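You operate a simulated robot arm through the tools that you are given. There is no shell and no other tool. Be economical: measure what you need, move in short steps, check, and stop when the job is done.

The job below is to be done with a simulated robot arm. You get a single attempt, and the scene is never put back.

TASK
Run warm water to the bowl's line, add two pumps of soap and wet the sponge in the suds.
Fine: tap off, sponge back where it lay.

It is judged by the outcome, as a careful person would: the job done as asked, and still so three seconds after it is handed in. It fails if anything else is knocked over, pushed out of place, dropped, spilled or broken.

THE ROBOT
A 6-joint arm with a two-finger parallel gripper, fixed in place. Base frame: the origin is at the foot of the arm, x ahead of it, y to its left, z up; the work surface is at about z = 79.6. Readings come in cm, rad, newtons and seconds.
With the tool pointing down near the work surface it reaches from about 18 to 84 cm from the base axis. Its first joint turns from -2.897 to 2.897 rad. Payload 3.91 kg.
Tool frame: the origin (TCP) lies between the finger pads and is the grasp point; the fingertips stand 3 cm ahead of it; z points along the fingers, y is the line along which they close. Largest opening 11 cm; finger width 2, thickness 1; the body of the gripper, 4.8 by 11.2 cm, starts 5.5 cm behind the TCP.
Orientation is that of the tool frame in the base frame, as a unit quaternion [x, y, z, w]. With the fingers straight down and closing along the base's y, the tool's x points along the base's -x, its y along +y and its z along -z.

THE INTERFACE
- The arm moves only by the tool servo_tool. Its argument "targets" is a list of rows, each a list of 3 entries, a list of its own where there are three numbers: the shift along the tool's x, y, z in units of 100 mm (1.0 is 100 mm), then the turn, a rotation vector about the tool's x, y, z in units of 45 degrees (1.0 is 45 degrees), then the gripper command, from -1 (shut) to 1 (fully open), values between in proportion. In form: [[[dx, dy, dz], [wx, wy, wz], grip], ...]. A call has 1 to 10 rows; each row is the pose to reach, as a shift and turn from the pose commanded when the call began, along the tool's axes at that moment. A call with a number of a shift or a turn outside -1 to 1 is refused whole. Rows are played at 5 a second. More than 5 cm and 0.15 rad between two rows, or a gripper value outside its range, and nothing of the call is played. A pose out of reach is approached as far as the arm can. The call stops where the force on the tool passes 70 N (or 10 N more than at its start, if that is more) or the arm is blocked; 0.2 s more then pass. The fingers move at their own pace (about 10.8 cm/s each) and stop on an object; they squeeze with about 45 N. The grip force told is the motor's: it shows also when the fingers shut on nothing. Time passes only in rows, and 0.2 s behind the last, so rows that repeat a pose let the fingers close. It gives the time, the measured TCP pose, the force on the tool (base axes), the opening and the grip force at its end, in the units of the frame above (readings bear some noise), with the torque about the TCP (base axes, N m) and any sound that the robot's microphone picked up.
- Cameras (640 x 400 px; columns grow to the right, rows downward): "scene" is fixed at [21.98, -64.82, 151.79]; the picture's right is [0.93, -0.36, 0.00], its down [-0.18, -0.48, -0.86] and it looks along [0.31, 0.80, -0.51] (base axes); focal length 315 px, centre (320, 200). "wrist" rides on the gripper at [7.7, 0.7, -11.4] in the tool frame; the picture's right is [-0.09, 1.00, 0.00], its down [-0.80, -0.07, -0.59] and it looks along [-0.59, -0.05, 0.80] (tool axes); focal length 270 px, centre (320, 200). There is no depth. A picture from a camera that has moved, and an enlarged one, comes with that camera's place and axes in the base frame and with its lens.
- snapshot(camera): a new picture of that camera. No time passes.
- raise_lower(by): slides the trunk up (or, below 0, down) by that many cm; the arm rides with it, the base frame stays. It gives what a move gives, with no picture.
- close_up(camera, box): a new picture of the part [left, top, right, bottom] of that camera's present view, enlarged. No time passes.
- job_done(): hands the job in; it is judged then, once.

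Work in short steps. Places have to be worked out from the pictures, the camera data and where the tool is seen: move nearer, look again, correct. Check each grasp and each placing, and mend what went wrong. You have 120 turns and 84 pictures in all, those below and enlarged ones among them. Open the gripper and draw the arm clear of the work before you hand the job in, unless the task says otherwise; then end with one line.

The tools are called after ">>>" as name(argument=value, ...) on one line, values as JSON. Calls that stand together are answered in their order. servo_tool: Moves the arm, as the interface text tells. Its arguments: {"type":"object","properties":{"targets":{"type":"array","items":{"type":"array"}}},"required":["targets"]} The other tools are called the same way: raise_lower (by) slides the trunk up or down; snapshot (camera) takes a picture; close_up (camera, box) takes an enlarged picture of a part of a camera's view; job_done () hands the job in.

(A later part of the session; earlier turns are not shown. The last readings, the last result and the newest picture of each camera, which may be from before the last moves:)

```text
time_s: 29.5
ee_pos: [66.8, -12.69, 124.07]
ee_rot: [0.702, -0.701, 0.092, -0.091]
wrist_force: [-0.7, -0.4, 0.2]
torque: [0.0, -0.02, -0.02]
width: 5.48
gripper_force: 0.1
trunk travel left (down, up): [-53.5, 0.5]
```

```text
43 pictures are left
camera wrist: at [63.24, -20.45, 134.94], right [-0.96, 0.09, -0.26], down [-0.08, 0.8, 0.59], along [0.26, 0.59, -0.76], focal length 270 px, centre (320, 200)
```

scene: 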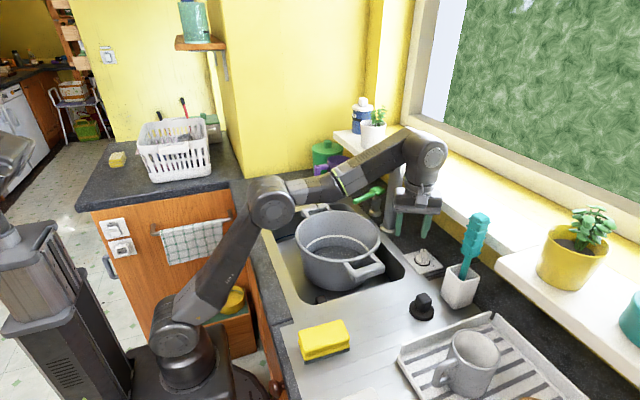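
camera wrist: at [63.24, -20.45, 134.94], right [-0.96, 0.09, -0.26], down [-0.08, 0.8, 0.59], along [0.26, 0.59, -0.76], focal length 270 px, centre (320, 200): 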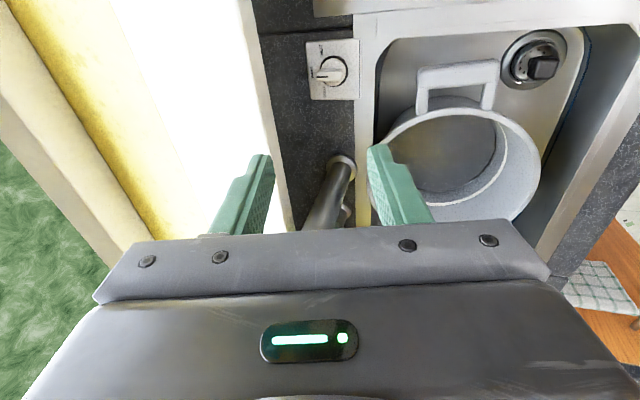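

The hand is oriented. I move to hover over the lever's outer end, with the fingertips still above it.

>>> servo_tool(targets=[[[-0.3, -0.13, 0.05], [0, 0, 0], 0], [[-0.6, -0.26, 0.1], [0, 0, 0], 0], [[-0.8, -0.4, 0.15], [0, 0, 0], 0], [[-0.99, -0.52, 0.2], [0, 0, 0], 0]])

>>> snapshot(camera="wrist")

>>> close_up(camera="scene", box=[310, 80, 502, 200])

```text
time_s: 30.5
ee_pos: [72.19, -2.9, 123.42]
ee_rot: [-0.7, 0.702, -0.092, 0.092]
wrist_force: [-0.5, -0.5, -0.5]
torque: [-0.01, -0.05, 0.01]
width: 5.49
gripper_force: 0.2
trunk travel left (down, up): [-53.5, 0.5]
```

```text
42 pictures are left
camera wrist: at [68.65, -10.61, 134.35], right [-0.96, 0.09, -0.26], down [-0.08, 0.8, 0.59], along [0.26, 0.59, -0.76], focal length 270 px, centre (320, 200)
```

wrist: 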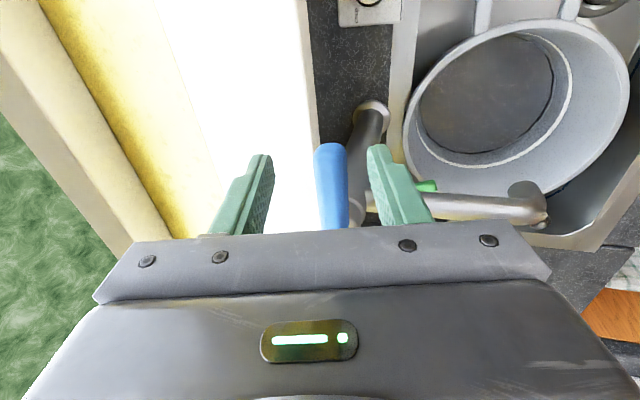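

```text
3.33 times, centred on (406, 140) of scene
camera zoom: at [21.98, -64.82, 151.79], right [0.93, -0.36, 0.0], down [-0.18, -0.48, -0.86], along [0.31, 0.8, -0.51], focal length 1051 px, centre (33, 400)
```

zoom: 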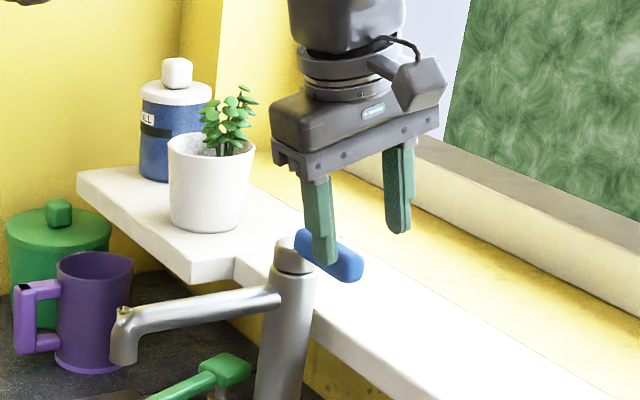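

The lever lies between the fingers. I lower so they straddle it (no grip yet).

>>> servo_tool(targets=[[[-0.17, 0.085, 0.1], [0, 0, 0], 0], [[-0.17, 0.085, 0.28], [0, 0, 0], 0], [[-0.17, 0.085, 0.43], [0, 0, 0], 0]])

>>> close_up(camera="scene", box=[330, 100, 490, 200])

```text
time_s: 31.3
ee_pos: [72.52, -1.07, 119.16]
ee_rot: [-0.701, 0.701, -0.093, 0.092]
wrist_force: [-0.1, 0.7, -0.7]
torque: [0.01, -0.02, 0.01]
width: 5.53
gripper_force: 0.0
trunk travel left (down, up): [-53.5, 0.5]
```

```text
4.00 times, centred on (410, 150) of scene
camera zoom: at [21.98, -64.82, 151.79], right [0.93, -0.36, 0.0], down [-0.18, -0.48, -0.86], along [0.31, 0.8, -0.51], focal length 1261 px, centre (-40, 400)
```

zoom: 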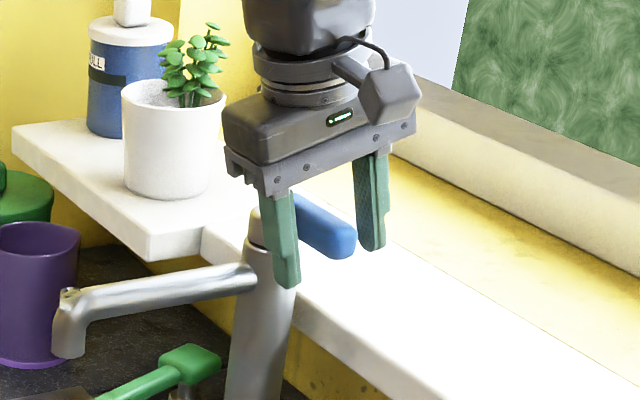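

Straddled. I narrow the fingers to about 3 cm and try a small push toward −x, watching the force.

>>> servo_tool(targets=[[[0, 0, 0], [0, 0, 0], -0.4], [[0, 0, 0], [0, 0, 0], -0.4], [[0, 0.05, -0.013], [0, 0, 0], -0.4], [[0, 0.1, -0.026], [0, 0, 0], -0.4], [[0, 0.14, -0.037], [0, 0, 0], -0.4]])

>>> close_up(camera="scene", box=[330, 100, 490, 200])

```text
time_s: 32.5
ee_pos: [71.66, -1.02, 118.99]
ee_rot: [-0.7, 0.702, -0.092, 0.093]
wrist_force: [31.3, -1.2, 1.0]
torque: [-0.07, 0.19, -0.34]
width: 4.8
gripper_force: 15.3
trunk travel left (down, up): [-53.5, 0.5]
```

```text
4.00 times, centred on (410, 150) of scene
camera zoom: at [21.98, -64.82, 151.79], right [0.93, -0.36, 0.0], down [-0.18, -0.48, -0.86], along [0.31, 0.8, -0.51], focal length 1261 px, centre (-40, 400)
```

zoom: 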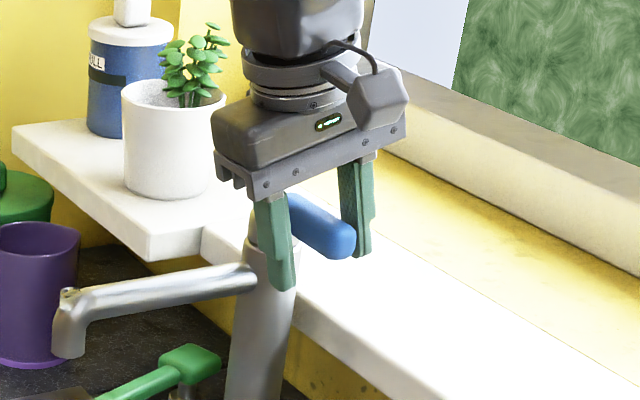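

No movement at 31 N toward −x. I try toward +x.

>>> servo_tool(targets=[[[0, -0.1, 0.026], [0, 0, 0], -0.4], [[0, -0.2, 0.052], [0, 0, 0], -0.4], [[0, -0.28, 0.073], [0, 0, 0], -0.4], [[0, -0.33, 0.086], [0, 0, 0], -0.4]])

>>> close_up(camera="scene", box=[330, 100, 490, 200])

```text
time_s: 33.5
ee_pos: [74.75, -1.1, 119.1]
ee_rot: [-0.701, 0.702, -0.092, 0.091]
wrist_force: [-0.2, 0.4, -1.7]
torque: [-0.03, 0.03, -0.01]
width: 3.36
gripper_force: 0.1
trunk travel left (down, up): [-53.5, 0.5]
```

```text
4.00 times, centred on (410, 150) of scene
camera zoom: at [21.98, -64.82, 151.79], right [0.93, -0.36, 0.0], down [-0.18, -0.48, -0.86], along [0.31, 0.8, -0.51], focal length 1261 px, centre (-40, 400)
```

zoom: 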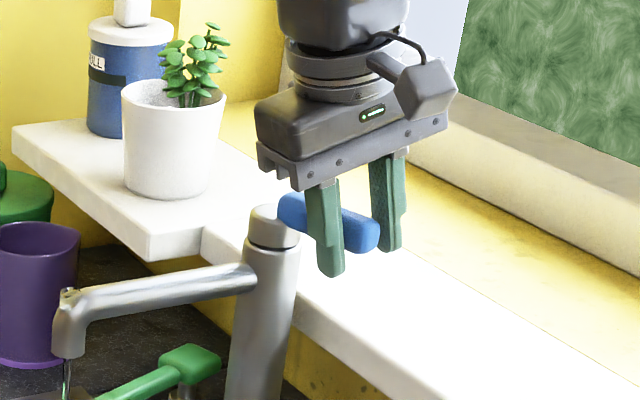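

The lever turns toward +x and water is running. I check the stream and the bowl.

>>> servo_tool(targets=[[[0, 0, 0], [0, 0, 0], -0.4], [[0, 0, 0], [0, 0, 0], -0.4], [[0, 0, 0], [0, 0, 0], -0.4], [[0, 0, 0], [0, 0, 0], -0.4], [[0, 0, 0], [0, 0, 0], -0.4]])

>>> close_up(camera="scene", box=[280, 160, 424, 300])

```text
time_s: 34.7
ee_pos: [74.67, -1.15, 119.19]
ee_rot: [-0.701, 0.702, -0.092, 0.091]
wrist_force: [-0.4, -1.1, -0.2]
torque: [0.02, 0.01, 0.0]
width: 3.36
gripper_force: 0.9
trunk travel left (down, up): [-53.5, 0.5]
```

```text
2.86 times, centred on (352, 230) of scene
camera zoom: at [21.98, -64.82, 151.79], right [0.93, -0.36, 0.0], down [-0.18, -0.48, -0.86], along [0.31, 0.8, -0.51], focal length 901 px, centre (229, 114)
```

zoom: 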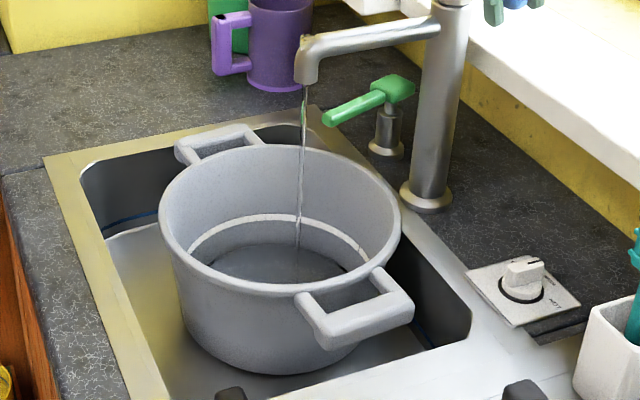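

A thin stream lands in the bowl. I open a bit more to speed it up and measure the rise.

>>> servo_tool(targets=[[[0, -0.06, 0.016], [0, 0, 0], -0.4], [[0, -0.1, 0.026], [0, 0, 0], -0.4], [[0, -0.1, 0.026], [0, 0, 0], -0.4], [[0, -0.1, 0.026], [0, 0, 0], -0.4], [[0, -0.1, 0.026], [0, 0, 0], -0.4], [[0, -0.1, 0.026], [0, 0, 0], -0.4], [[0, -0.1, 0.026], [0, 0, 0], -0.4], [[0, -0.1, 0.026], [0, 0, 0], -0.4]])

>>> close_up(camera="scene", box=[280, 160, 424, 300])

```text
time_s: 36.5
ee_pos: [75.58, -1.13, 119.28]
ee_rot: [-0.7, 0.702, -0.093, 0.093]
wrist_force: [1.3, -3.6, 4.8]
torque: [0.01, 0.35, 0.13]
width: 3.46
gripper_force: 31.6
trunk travel left (down, up): [-53.5, 0.5]
```

```text
2.86 times, centred on (352, 230) of scene
camera zoom: at [21.98, -64.82, 151.79], right [0.93, -0.36, 0.0], down [-0.18, -0.48, -0.86], along [0.31, 0.8, -0.51], focal length 901 px, centre (229, 114)
```

zoom: 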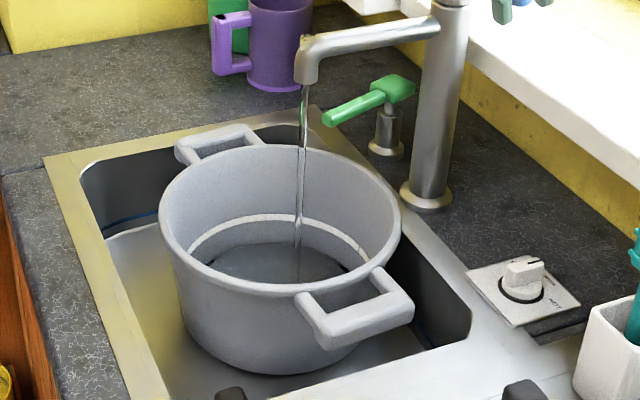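

The flow is stronger. I wait in place for about 6 s and look again.

>>> servo_tool(targets=[[[0, 0, 0], [0, 0, 0], -0.35], [[0, 0, 0], [0, 0, 0], -0.35], [[0, 0, 0], [0, 0, 0], -0.35], [[0, 0, 0], [0, 0, 0], -0.35], [[0, 0, 0], [0, 0, 0], -0.35], [[0, 0, 0], [0, 0, 0], -0.35], [[0, 0, 0], [0, 0, 0], -0.35], [[0, 0, 0], [0, 0, 0], -0.35], [[0, 0, 0], [0, 0, 0], -0.35], [[0, 0, 0], [0, 0, 0], -0.35]])

>>> servo_tool(targets=[[[0, 0, 0], [0, 0, 0], -0.35], [[0, 0, 0], [0, 0, 0], -0.35], [[0, 0, 0], [0, 0, 0], -0.35], [[0, 0, 0], [0, 0, 0], -0.35], [[0, 0, 0], [0, 0, 0], -0.35], [[0, 0, 0], [0, 0, 0], -0.35], [[0, 0, 0], [0, 0, 0], -0.35], [[0, 0, 0], [0, 0, 0], -0.35], [[0, 0, 0], [0, 0, 0], -0.35], [[0, 0, 0], [0, 0, 0], -0.35]])

>>> close_up(camera="scene", box=[290, 195, 386, 275])

```text
time_s: 38.7
ee_pos: [75.58, -1.14, 119.17]
ee_rot: [-0.7, 0.702, -0.092, 0.091]
wrist_force: [0.2, -0.1, -0.3]
torque: [-0.01, 0.01, 0.0]
width: 3.57
gripper_force: 0.0
trunk travel left (down, up): [-53.5, 0.5]
```

```text
time_s: 40.9
ee_pos: [75.63, -1.11, 119.16]
ee_rot: [-0.7, 0.702, -0.092, 0.091]
wrist_force: [-0.8, -0.2, -0.2]
torque: [0.0, 0.0, 0.05]
width: 3.57
gripper_force: 0.0
trunk travel left (down, up): [-53.5, 0.5]
```

```text
5.00 times, centred on (338, 235) of scene
camera zoom: at [21.98, -64.82, 151.79], right [0.93, -0.36, 0.0], down [-0.18, -0.48, -0.86], along [0.31, 0.8, -0.51], focal length 1576 px, centre (230, 25)
```

zoom: 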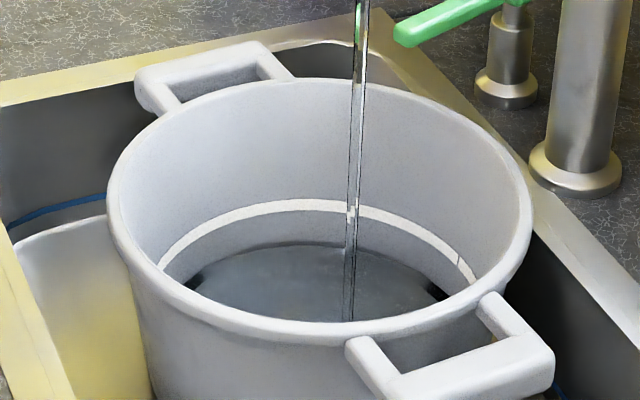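

The level is still close to the bottom. I keep waiting.

>>> servo_tool(targets=[[[0, 0, 0], [0, 0, 0], -0.35], [[0, 0, 0], [0, 0, 0], -0.35], [[0, 0, 0], [0, 0, 0], -0.35], [[0, 0, 0], [0, 0, 0], -0.35], [[0, 0, 0], [0, 0, 0], -0.35], [[0, 0, 0], [0, 0, 0], -0.35], [[0, 0, 0], [0, 0, 0], -0.35], [[0, 0, 0], [0, 0, 0], -0.35], [[0, 0, 0], [0, 0, 0], -0.35], [[0, 0, 0], [0, 0, 0], -0.35]])

>>> servo_tool(targets=[[[0, 0, 0], [0, 0, 0], -0.35], [[0, 0, 0], [0, 0, 0], -0.35], [[0, 0, 0], [0, 0, 0], -0.35], [[0, 0, 0], [0, 0, 0], -0.35], [[0, 0, 0], [0, 0, 0], -0.35], [[0, 0, 0], [0, 0, 0], -0.35], [[0, 0, 0], [0, 0, 0], -0.35], [[0, 0, 0], [0, 0, 0], -0.35], [[0, 0, 0], [0, 0, 0], -0.35], [[0, 0, 0], [0, 0, 0], -0.35]])

>>> close_up(camera="scene", box=[290, 195, 386, 275])

```text
time_s: 43.1
ee_pos: [75.63, -1.13, 119.2]
ee_rot: [-0.7, 0.702, -0.092, 0.092]
wrist_force: [0.0, 1.2, 0.2]
torque: [0.0, -0.01, -0.01]
width: 3.57
gripper_force: 0.2
trunk travel left (down, up): [-53.5, 0.5]
```

```text
time_s: 45.3
ee_pos: [75.67, -1.23, 119.15]
ee_rot: [-0.7, 0.702, -0.092, 0.093]
wrist_force: [0.2, -0.3, 0.0]
torque: [0.0, 0.03, -0.01]
width: 3.57
gripper_force: 0.1
trunk travel left (down, up): [-53.5, 0.5]
```

```text
5.00 times, centred on (338, 235) of scene
camera zoom: at [21.98, -64.82, 151.79], right [0.93, -0.36, 0.0], down [-0.18, -0.48, -0.86], along [0.31, 0.8, -0.51], focal length 1576 px, centre (230, 25)
```

zoom: 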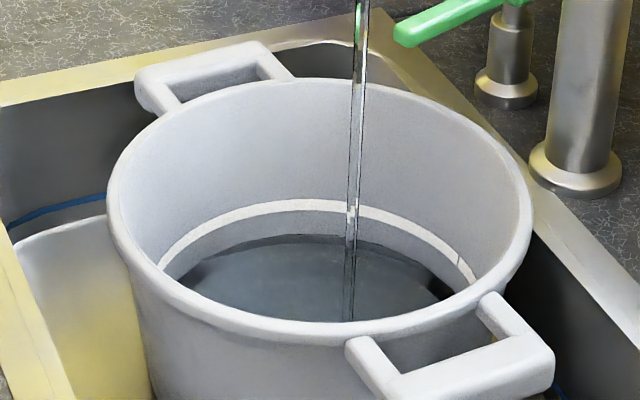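

Rising about 2.5 px/s in this view, with roughly 29 px to go. I wait 6.6 s and check.

>>> servo_tool(targets=[[[0, 0, 0], [0, 0, 0], -0.35], [[0, 0, 0], [0, 0, 0], -0.35], [[0, 0, 0], [0, 0, 0], -0.35], [[0, 0, 0], [0, 0, 0], -0.35], [[0, 0, 0], [0, 0, 0], -0.35], [[0, 0, 0], [0, 0, 0], -0.35], [[0, 0, 0], [0, 0, 0], -0.35], [[0, 0, 0], [0, 0, 0], -0.35], [[0, 0, 0], [0, 0, 0], -0.35], [[0, 0, 0], [0, 0, 0], -0.35]])

>>> servo_tool(targets=[[[0, 0, 0], [0, 0, 0], -0.35], [[0, 0, 0], [0, 0, 0], -0.35], [[0, 0, 0], [0, 0, 0], -0.35], [[0, 0, 0], [0, 0, 0], -0.35], [[0, 0, 0], [0, 0, 0], -0.35], [[0, 0, 0], [0, 0, 0], -0.35], [[0, 0, 0], [0, 0, 0], -0.35], [[0, 0, 0], [0, 0, 0], -0.35], [[0, 0, 0], [0, 0, 0], -0.35], [[0, 0, 0], [0, 0, 0], -0.35]])

>>> servo_tool(targets=[[[0, 0, 0], [0, 0, 0], -0.35], [[0, 0, 0], [0, 0, 0], -0.35], [[0, 0, 0], [0, 0, 0], -0.35], [[0, 0, 0], [0, 0, 0], -0.35], [[0, 0, 0], [0, 0, 0], -0.35], [[0, 0, 0], [0, 0, 0], -0.35], [[0, 0, 0], [0, 0, 0], -0.35], [[0, 0, 0], [0, 0, 0], -0.35], [[0, 0, 0], [0, 0, 0], -0.35]])

>>> close_up(camera="scene", box=[290, 195, 386, 275])

```text
time_s: 47.5
ee_pos: [75.64, -1.22, 119.26]
ee_rot: [-0.701, 0.701, -0.094, 0.092]
wrist_force: [-0.4, 0.0, -0.1]
torque: [0.02, -0.03, -0.02]
width: 3.58
gripper_force: 0.1
trunk travel left (down, up): [-53.5, 0.5]
```

```text
time_s: 49.7
ee_pos: [75.65, -1.29, 119.31]
ee_rot: [-0.701, 0.701, -0.091, 0.092]
wrist_force: [-0.5, -0.3, 0.1]
torque: [0.02, 0.01, -0.01]
width: 3.59
gripper_force: 0.1
trunk travel left (down, up): [-53.5, 0.5]
```

```text
time_s: 51.7
ee_pos: [75.66, -1.18, 119.15]
ee_rot: [-0.701, 0.701, -0.092, 0.091]
wrist_force: [-0.6, -0.3, 0.5]
torque: [-0.03, 0.02, -0.02]
width: 3.58
gripper_force: 0.1
trunk travel left (down, up): [-53.5, 0.5]
```

```text
5.00 times, centred on (338, 235) of scene
camera zoom: at [21.98, -64.82, 151.79], right [0.93, -0.36, 0.0], down [-0.18, -0.48, -0.86], along [0.31, 0.8, -0.51], focal length 1576 px, centre (230, 25)
```

zoom: 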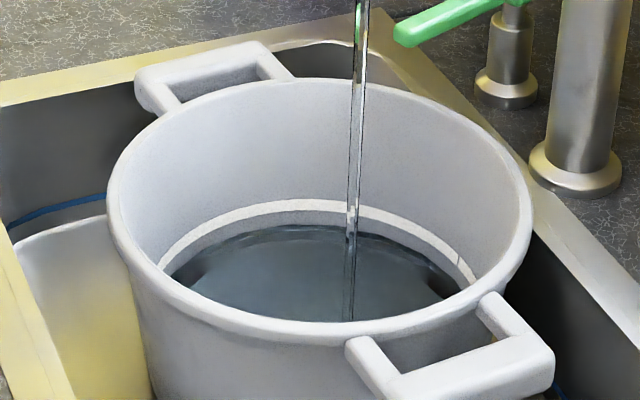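

About 18–20 px to go at 1.6 px/s. I wait 6.4 s more.

>>> servo_tool(targets=[[[0, 0, 0], [0, 0, 0], -0.35], [[0, 0, 0], [0, 0, 0], -0.35], [[0, 0, 0], [0, 0, 0], -0.35], [[0, 0, 0], [0, 0, 0], -0.35], [[0, 0, 0], [0, 0, 0], -0.35], [[0, 0, 0], [0, 0, 0], -0.35], [[0, 0, 0], [0, 0, 0], -0.35], [[0, 0, 0], [0, 0, 0], -0.35], [[0, 0, 0], [0, 0, 0], -0.35], [[0, 0, 0], [0, 0, 0], -0.35]])

>>> servo_tool(targets=[[[0, 0, 0], [0, 0, 0], -0.35], [[0, 0, 0], [0, 0, 0], -0.35], [[0, 0, 0], [0, 0, 0], -0.35], [[0, 0, 0], [0, 0, 0], -0.35], [[0, 0, 0], [0, 0, 0], -0.35], [[0, 0, 0], [0, 0, 0], -0.35], [[0, 0, 0], [0, 0, 0], -0.35], [[0, 0, 0], [0, 0, 0], -0.35], [[0, 0, 0], [0, 0, 0], -0.35], [[0, 0, 0], [0, 0, 0], -0.35]])

>>> servo_tool(targets=[[[0, 0, 0], [0, 0, 0], -0.35], [[0, 0, 0], [0, 0, 0], -0.35], [[0, 0, 0], [0, 0, 0], -0.35], [[0, 0, 0], [0, 0, 0], -0.35], [[0, 0, 0], [0, 0, 0], -0.35], [[0, 0, 0], [0, 0, 0], -0.35], [[0, 0, 0], [0, 0, 0], -0.35], [[0, 0, 0], [0, 0, 0], -0.35], [[0, 0, 0], [0, 0, 0], -0.35]])

>>> close_up(camera="scene", box=[290, 195, 386, 275])

```text
time_s: 53.9
ee_pos: [75.74, -1.16, 119.28]
ee_rot: [-0.7, 0.702, -0.093, 0.092]
wrist_force: [-0.3, 0.5, 0.0]
torque: [-0.01, 0.01, 0.02]
width: 3.58
gripper_force: 0.1
trunk travel left (down, up): [-53.5, 0.5]
```

```text
time_s: 56.1
ee_pos: [75.68, -1.18, 119.2]
ee_rot: [-0.7, 0.702, -0.091, 0.092]
wrist_force: [0.3, -0.5, 0.1]
torque: [-0.04, 0.01, 0.02]
width: 3.57
gripper_force: 0.0
trunk travel left (down, up): [-53.5, 0.5]
```

```text
time_s: 58.1
ee_pos: [75.74, -1.24, 119.07]
ee_rot: [-0.701, 0.702, -0.092, 0.091]
wrist_force: [-0.4, -0.2, -0.7]
torque: [-0.02, 0.0, 0.02]
width: 3.57
gripper_force: 0.1
trunk travel left (down, up): [-53.5, 0.5]
```

```text
5.00 times, centred on (338, 235) of scene
camera zoom: at [21.98, -64.82, 151.79], right [0.93, -0.36, 0.0], down [-0.18, -0.48, -0.86], along [0.31, 0.8, -0.51], focal length 1576 px, centre (230, 25)
```

zoom: 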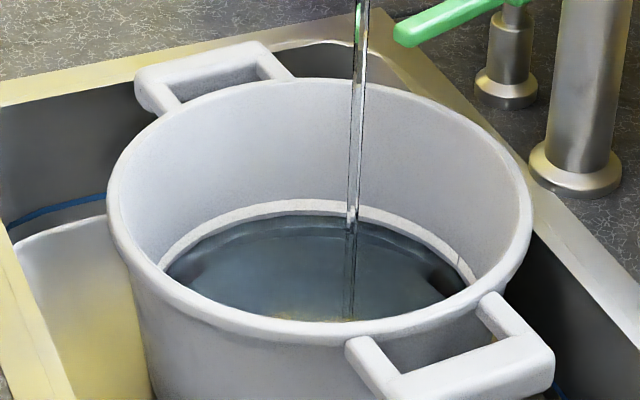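

The level has just reached the lower edge of the line. I let about 2 s more in, then close the lever back toward −x.

>>> servo_tool(targets=[[[0, 0, 0], [0, 0, 0], -0.35], [[0, 0, 0], [0, 0, 0], -0.35], [[0, 0, 0], [0, 0, 0], -0.35], [[0, 0, 0], [0, 0, 0], -0.35], [[0, 0, 0], [0, 0, 0], -0.35], [[0, 0, 0], [0, 0, 0], -0.35], [[0, 0, 0], [0, 0, 0], -0.35], [[0, 0, 0], [0, 0, 0], -0.35]])

>>> servo_tool(targets=[[[0, 0.1, -0.026], [0, 0, 0], -0.35], [[0, 0.2, -0.052], [0, 0, 0], -0.35], [[0, 0.28, -0.075], [0, 0, 0], -0.35], [[0, 0.34, -0.09], [0, 0, 0], -0.35], [[0, 0.38, -0.1], [0, 0, 0], -0.35]])

>>> close_up(camera="scene", box=[290, 195, 386, 275])

>>> close_up(camera="scene", box=[330, 100, 490, 200])

```text
time_s: 59.9
ee_pos: [75.73, -1.17, 119.14]
ee_rot: [-0.701, 0.702, -0.091, 0.092]
wrist_force: [0.0, -0.1, 0.1]
torque: [0.0, -0.03, 0.01]
width: 3.61
gripper_force: 0.1
trunk travel left (down, up): [-53.5, 0.5]
```

```text
time_s: 61.1
ee_pos: [72.0, -1.17, 118.99]
ee_rot: [-0.7, 0.702, -0.092, 0.091]
wrist_force: [13.8, 2.6, -0.3]
torque: [-0.05, 0.07, -0.07]
width: 4.21
gripper_force: 6.7
trunk travel left (down, up): [-53.5, 0.5]
```

```text
5.00 times, centred on (338, 235) of scene
camera zoom: at [21.98, -64.82, 151.79], right [0.93, -0.36, 0.0], down [-0.18, -0.48, -0.86], along [0.31, 0.8, -0.51], focal length 1576 px, centre (230, 25)
```

zoom: 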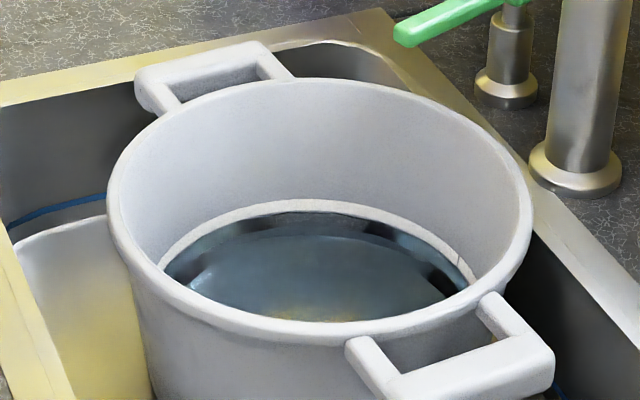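

```text
4.00 times, centred on (410, 150) of scene
camera zoom: at [21.98, -64.82, 151.79], right [0.93, -0.36, 0.0], down [-0.18, -0.48, -0.86], along [0.31, 0.8, -0.51], focal length 1261 px, centre (-40, 400)
```

zoom: 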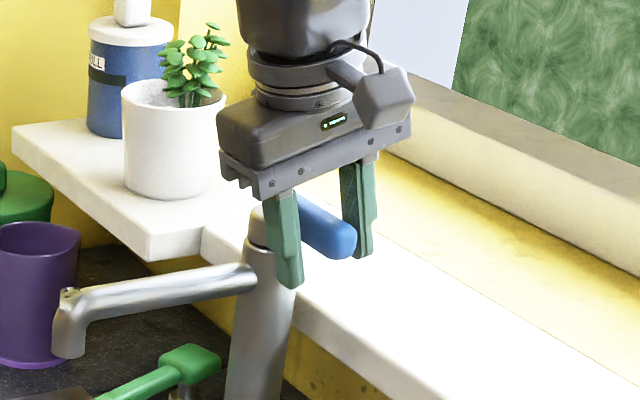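

The tap is off. I zoom in on the water edge against the line.

>>> close_up(camera="scene", box=[316, 225, 364, 260])

```text
11.43 times, centred on (340, 242) of scene
camera zoom: at [21.98, -64.82, 151.79], right [0.93, -0.36, 0.0], down [-0.18, -0.48, -0.86], along [0.31, 0.8, -0.51], focal length 3602 px, centre (91, -286)
```

zoom: 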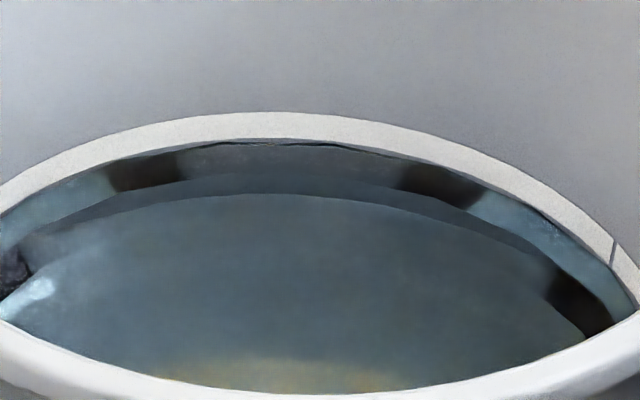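

The water sits exactly at the lower edge of the band. A short extra burst of about 2 s should bring it to mid-line, so I open, hold briefly and close.

>>> servo_tool(targets=[[[0, -0.15, 0.039], [0, 0, 0], -0.35], [[0, -0.28, 0.073], [0, 0, 0], -0.35], [[0, -0.37, 0.097], [0, 0, 0], -0.35], [[0, -0.37, 0.097], [0, 0, 0], -0.35], [[0, -0.37, 0.097], [0, 0, 0], -0.35], [[0, -0.37, 0.097], [0, 0, 0], -0.35], [[0, -0.37, 0.097], [0, 0, 0], -0.35], [[0, -0.25, 0.065], [0, 0, 0], -0.35], [[0, -0.1, 0.026], [0, 0, 0], -0.35], [[0, 0.01, -0.003], [0, 0, 0], -0.35]])

>>> close_up(camera="scene", box=[316, 225, 364, 260])

```text
time_s: 63.3
ee_pos: [71.99, -1.17, 118.95]
ee_rot: [-0.701, 0.702, -0.092, 0.092]
wrist_force: [13.6, 0.4, 0.8]
torque: [-0.05, 0.08, -0.2]
width: 4.26
gripper_force: 7.0
trunk travel left (down, up): [-53.5, 0.5]
```

```text
11.43 times, centred on (340, 242) of scene
camera zoom: at [21.98, -64.82, 151.79], right [0.93, -0.36, 0.0], down [-0.18, -0.48, -0.86], along [0.31, 0.8, -0.51], focal length 3602 px, centre (91, -286)
```

zoom: 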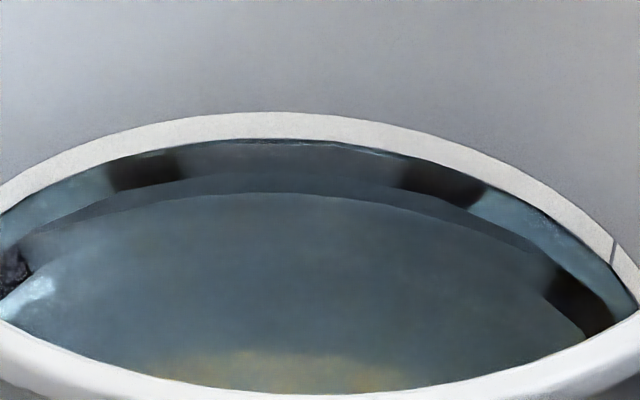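

Only a small change; still at the lower edge. One more slightly longer burst.

>>> servo_tool(targets=[[[0, -0.2, 0.052], [0, 0, 0], -0.35], [[0, -0.37, 0.097], [0, 0, 0], -0.35], [[0, -0.37, 0.097], [0, 0, 0], -0.35], [[0, -0.37, 0.097], [0, 0, 0], -0.35], [[0, -0.37, 0.097], [0, 0, 0], -0.35], [[0, -0.37, 0.097], [0, 0, 0], -0.35], [[0, -0.37, 0.097], [0, 0, 0], -0.35], [[0, -0.37, 0.097], [0, 0, 0], -0.35]])

>>> servo_tool(targets=[[[0, 0, 0], [0, 0, 0], -0.35], [[0, 0.18, -0.047], [0, 0, 0], -0.35], [[0, 0.32, -0.083], [0, 0, 0], -0.35], [[0, 0.38, -0.1], [0, 0, 0], -0.35]])

>>> close_up(camera="scene", box=[316, 225, 364, 260])

```text
time_s: 65.1
ee_pos: [75.67, -1.23, 119.08]
ee_rot: [-0.701, 0.702, -0.093, 0.092]
wrist_force: [-0.2, -0.5, 0.4]
torque: [-0.04, -0.01, 0.0]
width: 3.6
gripper_force: 0.0
trunk travel left (down, up): [-53.5, 0.5]
```

```text
time_s: 66.1
ee_pos: [71.92, -1.17, 118.93]
ee_rot: [-0.701, 0.701, -0.093, 0.092]
wrist_force: [17.1, 0.5, 1.1]
torque: [-0.06, 0.08, -0.2]
width: 4.4
gripper_force: 8.8
trunk travel left (down, up): [-53.5, 0.5]
```

```text
11.43 times, centred on (340, 242) of scene
camera zoom: at [21.98, -64.82, 151.79], right [0.93, -0.36, 0.0], down [-0.18, -0.48, -0.86], along [0.31, 0.8, -0.51], focal length 3602 px, centre (91, -286)
```

zoom: 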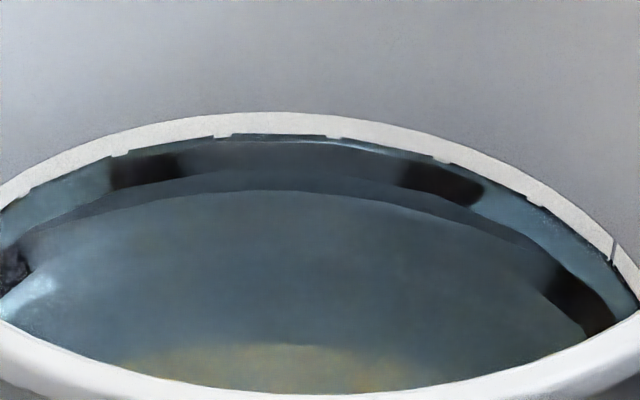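

The water is entering the band. One more ~3 s burst to bring it near the middle.

>>> servo_tool(targets=[[[0, -0.2, 0.052], [0, 0, 0], -0.35], [[0, -0.37, 0.097], [0, 0, 0], -0.35], [[0, -0.37, 0.097], [0, 0, 0], -0.35], [[0, -0.37, 0.097], [0, 0, 0], -0.35], [[0, -0.37, 0.097], [0, 0, 0], -0.35], [[0, -0.37, 0.097], [0, 0, 0], -0.35], [[0, -0.37, 0.097], [0, 0, 0], -0.35], [[0, -0.37, 0.097], [0, 0, 0], -0.35], [[0, -0.37, 0.097], [0, 0, 0], -0.35], [[0, -0.37, 0.097], [0, 0, 0], -0.35]])

>>> servo_tool(targets=[[[0, 0, 0], [0, 0, 0], -0.35], [[0, 0, 0], [0, 0, 0], -0.35], [[0, 0, 0], [0, 0, 0], -0.35], [[0, 0.18, -0.047], [0, 0, 0], -0.35], [[0, 0.32, -0.083], [0, 0, 0], -0.35], [[0, 0.38, -0.1], [0, 0, 0], -0.35]])

>>> close_up(camera="scene", box=[316, 225, 364, 260])

```text
time_s: 68.3
ee_pos: [75.53, -1.27, 118.97]
ee_rot: [-0.7, 0.702, -0.092, 0.093]
wrist_force: [-0.8, 0.1, 0.5]
torque: [0.0, -0.01, -0.02]
width: 3.57
gripper_force: 0.1
trunk travel left (down, up): [-53.5, 0.5]
```

```text
time_s: 69.7
ee_pos: [71.82, -1.0, 118.94]
ee_rot: [-0.7, 0.702, -0.092, 0.093]
wrist_force: [20.5, 1.6, -0.4]
torque: [-0.07, 0.1, -0.22]
width: 4.56
gripper_force: 10.1
trunk travel left (down, up): [-53.5, 0.5]
```

```text
11.43 times, centred on (340, 242) of scene
camera zoom: at [21.98, -64.82, 151.79], right [0.93, -0.36, 0.0], down [-0.18, -0.48, -0.86], along [0.31, 0.8, -0.51], focal length 3602 px, centre (91, -286)
```

zoom: 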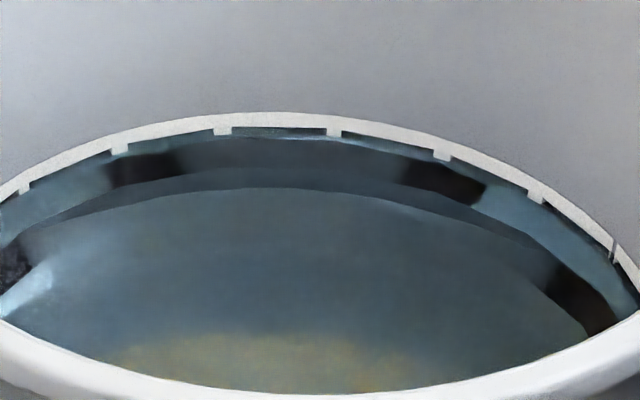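

The level is now mid-line. I relax off the lever, open wide and lift straight up.

>>> servo_tool(targets=[[[0, -0.09, 0.023], [0, 0, 0], -0.2], [[0, -0.09, 0.023], [0, 0, 0], 0.1], [[0, -0.13, -0.2], [0, 0, 0], 0.1], [[0, -0.2, -0.45], [0, 0, 0], 0.1], [[0, -0.2, -0.6], [0, 0, 0], 0.1]])

>>> snapshot(camera="scene")

```text
time_s: 70.9
ee_pos: [71.83, -1.01, 125.47]
ee_rot: [-0.701, 0.701, -0.093, 0.092]
wrist_force: [-0.8, 0.0, 1.0]
torque: [0.02, -0.03, 0.03]
width: 6.06
gripper_force: 0.0
trunk travel left (down, up): [-53.5, 0.5]
```

```text
25 pictures are left
```

scene: 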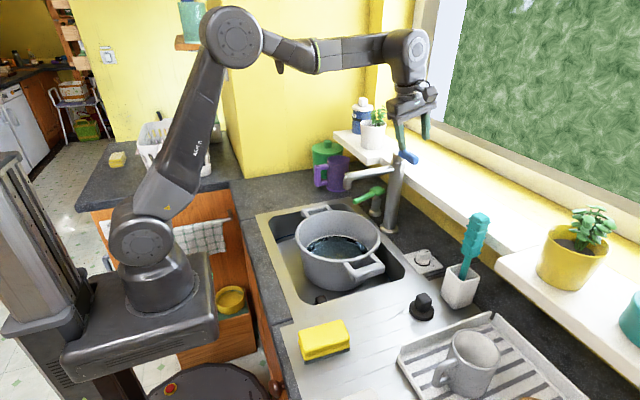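

The tap is off with the lever back in place. I move away toward the soap pump side and turn the hand back to yaw 0 with a 20° backward lean.

>>> servo_tool(targets=[[[-0.1, 0.2, -0.05], [0, 0, 0], 0], [[-0.25, 0.4, -0.1], [0.007, -0.007, 0.167], -0.3], [[-0.4, 0.58, -0.16], [0.014, -0.014, 0.333], -0.6], [[-0.55, 0.58, -0.16], [0.021, -0.021, 0.5], -1], [[-0.6, 0.58, -0.16], [0.0287, -0.0287, 0.667], -1]])

>>> servo_tool(targets=[[[0, 0, 0], [0.007, -0.007, 0.167], -1], [[0, 0, 0], [0.014, -0.014, 0.333], -1], [[0, 0, 0], [0.021, -0.021, 0.5], -1], [[0, 0, 0], [0.0287, -0.0287, 0.667], -1]])

>>> servo_tool(targets=[[[0, 0, 0], [0.007, -0.007, 0.167], -1], [[0, 0, 0], [0.014, -0.014, 0.333], -1], [[0, 0, 0], [0.021, -0.021, 0.5], -1], [[0, 0, 0], [0.0287, -0.0287, 0.667], -1]])

```text
time_s: 72.1
ee_pos: [66.14, 5.11, 125.51]
ee_rot: [-0.493, 0.858, -0.066, 0.128]
wrist_force: [0.3, -0.6, 0.0]
torque: [-0.03, -0.01, 0.0]
width: 0.02
gripper_force: 37.9
trunk travel left (down, up): [-53.5, 0.5]
```

```text
time_s: 73.1
ee_pos: [65.76, 4.89, 125.54]
ee_rot: [-0.254, 0.954, -0.033, 0.156]
wrist_force: [0.5, 0.2, 0.4]
torque: [0.03, -0.04, 0.01]
width: 0.0
gripper_force: 37.7
trunk travel left (down, up): [-53.5, 0.5]
```

```text
time_s: 74.1
ee_pos: [65.81, 4.98, 125.63]
ee_rot: [0.004, 0.985, 0.0, 0.174]
wrist_force: [-0.2, -0.4, 0.2]
torque: [-0.03, 0.01, 0.0]
width: 0.0
gripper_force: 37.7
trunk travel left (down, up): [-53.5, 0.5]
```

>>> servo_tool(targets=[[[0, 0.35, 0], [0, 0, 0], -1], [[0, 0.7, 0], [0, 0, 0], -1], [[0, 1.0, 0], [0, 0, 0], -1]])

>>> servo_tool(targets=[[[0, 0.02, 0.4], [0, 0, 0], -1], [[-0.01, 0.04, 0.8], [0, 0, 0], -1], [[-0.02, 0.04, 1.0], [0, 0, 0], -1]])

>>> snapshot(camera="wrist")

```text
time_s: 74.9
ee_pos: [66.2, 15.03, 125.42]
ee_rot: [0.002, 0.985, -0.001, 0.172]
wrist_force: [0.2, -0.6, 0.4]
torque: [-0.05, 0.04, -0.02]
width: 0.0
gripper_force: 37.4
trunk travel left (down, up): [-53.5, 0.5]
```

```text
time_s: 75.7
ee_pos: [69.63, 15.38, 116.01]
ee_rot: [0.002, 0.985, -0.001, 0.172]
wrist_force: [0.6, 0.5, 0.5]
torque: [0.0, 0.01, 0.03]
width: 0.03
gripper_force: 37.8
trunk travel left (down, up): [-53.5, 0.5]
```

```text
24 pictures are left
camera wrist: at [58.55, 16.04, 124.23], right [0.09, 1.0, 0.03], down [0.55, -0.07, 0.83], along [0.83, -0.06, -0.55], focal length 270 px, centre (320, 200)
```

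wrist: 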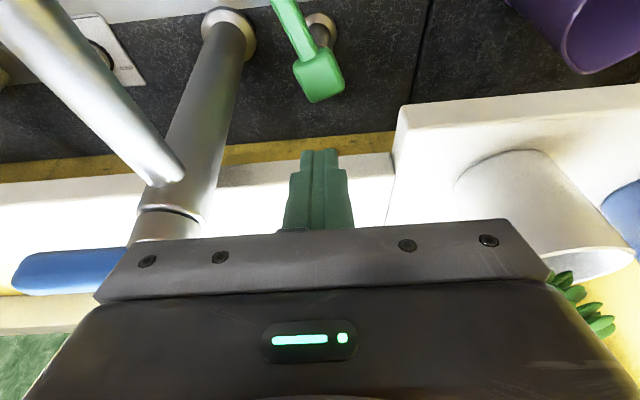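

The pump head is at (73.2, 15.2, ≈100.8), almost straight ahead of the fingertips. I go down to about 3 cm above it.

>>> servo_tool(targets=[[[0.02, -0.01, 0.35], [0, 0, 0], -1], [[0.05, -0.02, 0.7], [0, 0, 0], -1], [[0.07, -0.02, 0.95], [0, 0, 0], -1]])

>>> close_up(camera="wrist", box=[200, 40, 440, 240])

>>> close_up(camera="scene", box=[330, 130, 458, 230])

```text
time_s: 76.5
ee_pos: [72.16, 15.19, 107.19]
ee_rot: [0.002, 0.985, -0.001, 0.173]
wrist_force: [0.3, -0.1, -0.1]
torque: [0.0, 0.01, 0.0]
width: 0.0
gripper_force: 37.7
trunk travel left (down, up): [-53.5, 0.5]
```

```text
2.00 times, centred on (320, 140) of wrist
camera zoom: at [61.14, 15.79, 115.21], right [0.09, 1.0, 0.03], down [0.55, -0.07, 0.83], along [0.83, -0.06, -0.56], focal length 541 px, centre (320, 320)
```

zoom: 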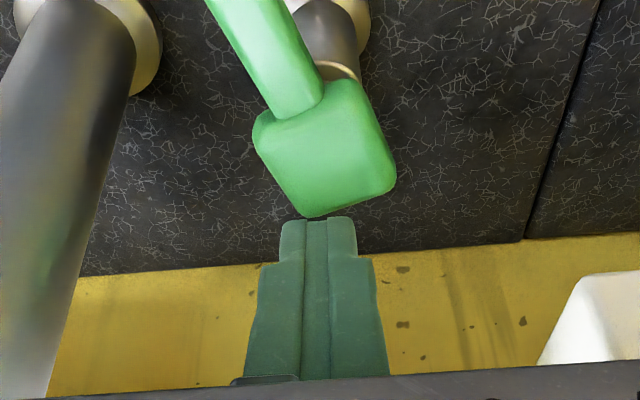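

```text
4.00 times, centred on (394, 180) of scene
camera zoom: at [21.98, -64.82, 151.79], right [0.93, -0.36, 0.0], down [-0.18, -0.48, -0.86], along [0.31, 0.8, -0.51], focal length 1261 px, centre (24, 280)
```

zoom: 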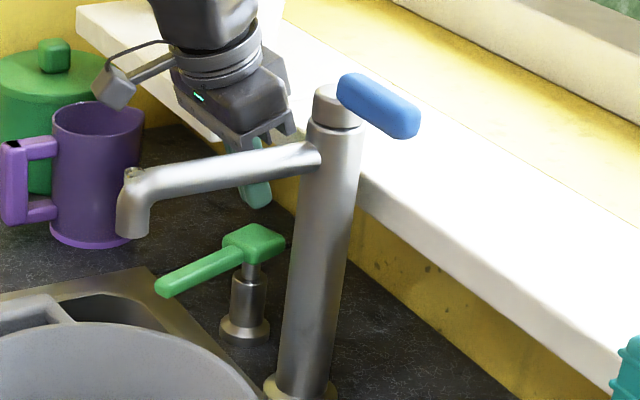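

The tips are right over the head. I lower 3 cm to near contact.

>>> servo_tool(targets=[[[0.05, 0.01, 0.14], [0, 0, 0], -1], [[0.1, 0.01, 0.28], [0, 0, 0], -1]])

>>> servo_tool(targets=[[[0.017, 0, 0.047], [0, 0, 0], -1], [[0.034, 0, 0.094], [0, 0, 0], -1]])

```text
time_s: 77.1
ee_pos: [72.0, 15.12, 103.94]
ee_rot: [0.001, 0.985, 0.001, 0.173]
wrist_force: [0.2, -0.3, 2.3]
torque: [-0.01, -0.01, 0.02]
width: 0.01
gripper_force: 38.3
trunk travel left (down, up): [-53.5, 0.5]
```

```text
time_s: 77.7
ee_pos: [72.02, 15.19, 102.94]
ee_rot: [0.003, 0.985, -0.001, 0.173]
wrist_force: [-0.2, -0.3, 1.7]
torque: [-0.03, -0.08, -0.01]
width: 0.03
gripper_force: 37.7
trunk travel left (down, up): [-53.5, 0.5]
```

There's a light 2 N upward force; I check whether the head is being pressed.

>>> close_up(camera="scene", box=[330, 150, 426, 230])

```text
5.00 times, centred on (378, 190) of scene
camera zoom: at [21.98, -64.82, 151.79], right [0.93, -0.36, 0.0], down [-0.18, -0.48, -0.86], along [0.31, 0.8, -0.51], focal length 1576 px, centre (30, 250)
```

zoom: 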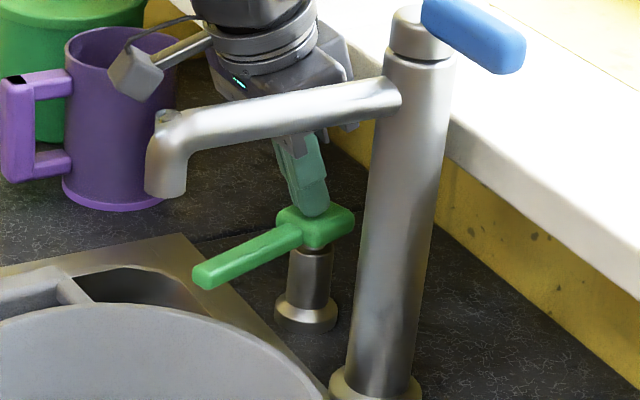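

The head is already partly down, as the stem is nearly hidden. I press on to the end of the stroke.

>>> servo_tool(targets=[[[0.012, 0, 0.033], [0, 0, 0], -1], [[0.024, 0, 0.066], [0, 0, 0], -1], [[0.034, 0, 0.094], [0, 0, 0], -1]])

>>> close_up(camera="scene", box=[330, 150, 426, 230])

```text
time_s: 78.5
ee_pos: [71.98, 15.34, 102.38]
ee_rot: [0.003, 0.984, 0.0, 0.177]
wrist_force: [1.1, 0.0, 25.0]
torque: [-0.03, -0.05, -0.2]
width: 0.0
gripper_force: 38.2
trunk travel left (down, up): [-53.5, 0.5]
```

```text
5.00 times, centred on (378, 190) of scene
camera zoom: at [21.98, -64.82, 151.79], right [0.93, -0.36, 0.0], down [-0.18, -0.48, -0.86], along [0.31, 0.8, -0.51], focal length 1576 px, centre (30, 250)
```

zoom: 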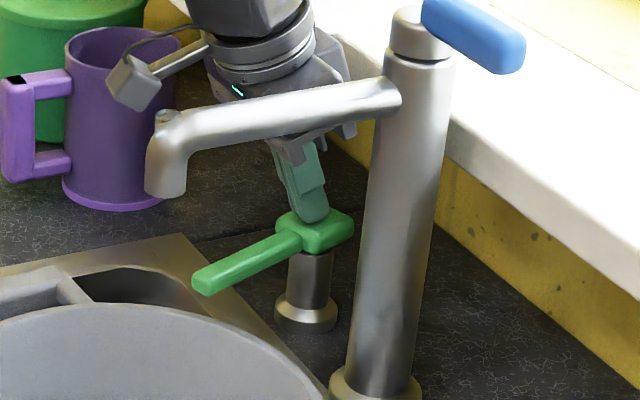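

The end of the stroke was reached (25 N). I lift fully to let the pump return and check the bowl for soap.

>>> servo_tool(targets=[[[-0.04, 0, -0.11], [0, 0, 0], -1], [[-0.09, 0, -0.25], [0, 0, 0], -1], [[-0.135, 0, -0.38], [0, 0, 0], -1], [[-0.135, 0, -0.38], [0, 0, 0], -1]])

>>> close_up(camera="scene", box=[290, 160, 418, 270])

```text
time_s: 79.5
ee_pos: [72.26, 15.32, 106.18]
ee_rot: [0.002, 0.985, -0.001, 0.172]
wrist_force: [0.2, -0.5, -0.1]
torque: [-0.02, 0.02, 0.0]
width: 0.01
gripper_force: 38.4
trunk travel left (down, up): [-53.5, 0.5]
```

```text
3.64 times, centred on (354, 215) of scene
camera zoom: at [21.98, -64.82, 151.79], right [0.93, -0.36, 0.0], down [-0.18, -0.48, -0.86], along [0.31, 0.8, -0.51], focal length 1146 px, centre (196, 146)
```

zoom: 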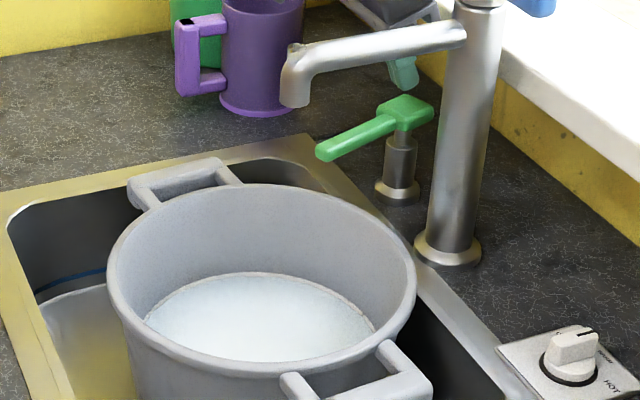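

One pump has gone in: the water is sudsy and the head is back up. Now the second pump, the same stroke and back.

>>> servo_tool(targets=[[[0.045, 0, 0.13], [0, 0, 0], -1], [[0.08, 0, 0.22], [0, 0, 0], -1], [[0.105, 0, 0.3], [0, 0, 0], -1], [[0.135, 0, 0.38], [0, 0, 0], -1], [[0.135, 0, 0.38], [0, 0, 0], -1]])

>>> servo_tool(targets=[[[-0.04, 0, -0.11], [0, 0, 0], -1], [[-0.09, 0, -0.25], [0, 0, 0], -1], [[-0.135, 0, -0.38], [0, 0, 0], -1], [[-0.135, 0, -0.7], [0, 0, 0], -1], [[-0.135, 0, -0.98], [0, 0, 0], -1]])

>>> close_up(camera="scene", box=[290, 160, 418, 270])

```text
time_s: 80.7
ee_pos: [72.04, 15.23, 102.62]
ee_rot: [0.002, 0.984, 0.001, 0.176]
wrist_force: [4.3, -0.3, 20.1]
torque: [-0.02, -0.2, -0.07]
width: 0.01
gripper_force: 38.1
trunk travel left (down, up): [-53.5, 0.5]
```

```text
time_s: 81.9
ee_pos: [70.04, 15.28, 111.4]
ee_rot: [0.002, 0.985, 0.0, 0.173]
wrist_force: [0.3, 0.7, 0.0]
torque: [0.01, 0.01, -0.04]
width: 0.0
gripper_force: 37.6
trunk travel left (down, up): [-53.5, 0.5]
```

```text
3.64 times, centred on (354, 215) of scene
camera zoom: at [21.98, -64.82, 151.79], right [0.93, -0.36, 0.0], down [-0.18, -0.48, -0.86], along [0.31, 0.8, -0.51], focal length 1146 px, centre (196, 146)
```

zoom: 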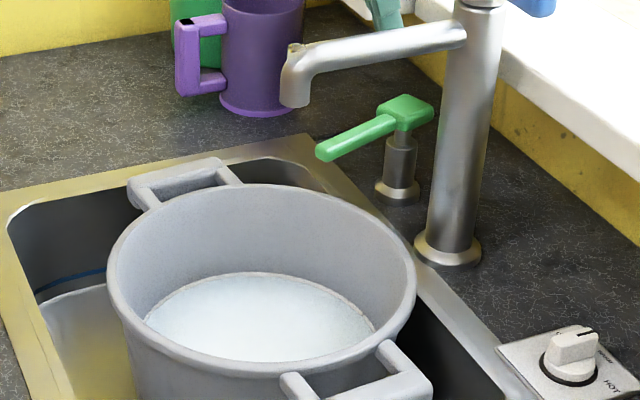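

Two pumps are in, and the head is back up. Now for the sponge: I retract up and back, clear of the spout, before crossing over.

>>> servo_tool(targets=[[[0, 0, -0.35], [0, 0, 0], -1], [[0, 0, -0.7], [0, 0, 0], -0.5], [[0, 0, -1.0], [0, 0, 0], 0], [[0.35, 0, -1.0], [0, 0, 0], 0.5], [[0.7, 0, -1.0], [0, 0, 0], 1], [[1.0, 0, -1.0], [0, 0, 0], 1]])

>>> servo_tool(targets=[[[0.3, -0.35, -0.11], [0, 0, 0], 1], [[0.6, -0.7, -0.22], [0, 0, 0], 1], [[0.9, -1.0, -0.33], [0, 0, 0], 1]])

>>> servo_tool(targets=[[[0.25, -0.35, 0], [0, 0, 0], 1], [[0.5, -0.7, 0], [0, 0, 0], 1], [[0.7, -1.0, 0], [0, 0, 0], 1]])

>>> servo_tool(targets=[[[0.0, -0.35, 0.1], [0, 0, 0], 1], [[0.0, -0.7, 0.2], [0, 0, 0], 1], [[0.0, -1.0, 0.3], [0, 0, 0], 1]])

```text
time_s: 83.3
ee_pos: [57.32, 15.39, 117.43]
ee_rot: [0.002, 0.985, 0.0, 0.174]
wrist_force: [0.3, -0.1, -0.5]
torque: [-0.01, -0.02, -0.02]
width: 11.03
gripper_force: 0.0
trunk travel left (down, up): [-53.5, 0.5]
```

```text
time_s: 84.1
ee_pos: [47.2, 5.07, 117.22]
ee_rot: [0.002, 0.985, 0.0, 0.173]
wrist_force: [-0.7, 0.1, 0.0]
torque: [0.01, 0.0, -0.03]
width: 11.01
gripper_force: 0.1
trunk travel left (down, up): [-53.5, 0.5]
```

```text
time_s: 84.9
ee_pos: [40.86, -4.82, 115.2]
ee_rot: [0.001, 0.985, 0.0, 0.172]
wrist_force: [0.6, 1.2, 0.7]
torque: [-0.01, -0.01, 0.0]
width: 11.0
gripper_force: 0.1
trunk travel left (down, up): [-53.5, 0.5]
```

```text
time_s: 85.7
ee_pos: [42.02, -14.79, 112.64]
ee_rot: [0.002, 0.985, 0.001, 0.173]
wrist_force: [0.6, 0.2, -0.1]
torque: [0.01, 0.01, 0.02]
width: 11.0
gripper_force: 0.0
trunk travel left (down, up): [-53.5, 0.5]
```

>>> servo_tool(targets=[[[0.25, -0.35, 0], [0, 0, 0], 1], [[0.55, -0.7, 0], [0, 0, 0], 1], [[0.85, -1.0, 0], [0, 0, 0], 1]])

>>> snapshot(camera="wrist")

```text
time_s: 86.5
ee_pos: [33.62, -25.18, 109.79]
ee_rot: [0.003, 0.985, 0.0, 0.172]
wrist_force: [0.6, 0.2, 0.6]
torque: [0.03, 0.01, -0.01]
width: 11.0
gripper_force: 0.0
trunk travel left (down, up): [-53.5, 0.5]
```

```text
17 pictures are left
camera wrist: at [22.43, -24.5, 117.81], right [0.09, 1.0, 0.03], down [0.55, -0.07, 0.83], along [0.83, -0.06, -0.55], focal length 270 px, centre (320, 200)
```

wrist: 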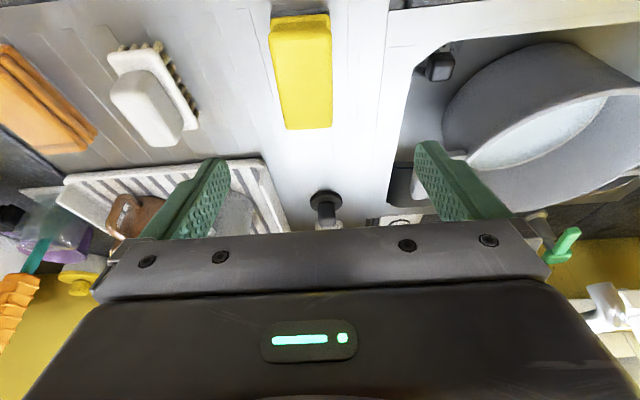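

The sponge is at about (36.9, −26.7), aligned with x, about 5 cm wide. I go down toward it with the fingers open.

>>> servo_tool(targets=[[[0.05, -0.08, 0.4], [0, 0, 0], 0.8], [[0.1, -0.15, 0.8], [0, 0, 0], 0.6], [[0.14, -0.15, 0.98], [0, 0, 0], 0.5]])

>>> snapshot(camera="wrist")

```text
time_s: 87.3
ee_pos: [35.65, -26.3, 99.88]
ee_rot: [0.003, 0.985, -0.002, 0.173]
wrist_force: [0.0, 0.2, 0.3]
torque: [-0.03, -0.02, 0.0]
width: 8.25
gripper_force: 0.0
trunk travel left (down, up): [-53.5, 0.5]
```

```text
16 pictures are left
camera wrist: at [24.56, -25.58, 107.96], right [0.09, 1.0, 0.03], down [0.55, -0.07, 0.83], along [0.83, -0.06, -0.55], focal length 270 px, centre (320, 200)
```

wrist: 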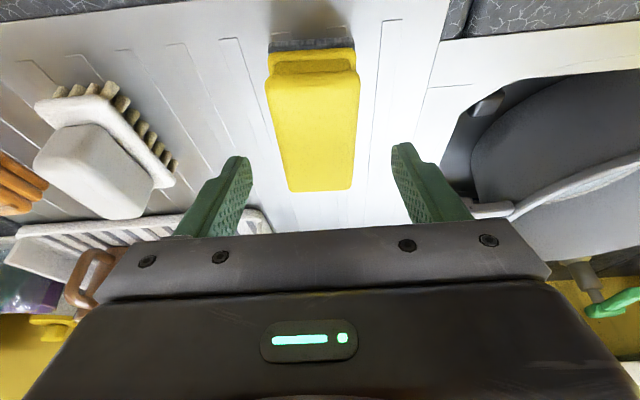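

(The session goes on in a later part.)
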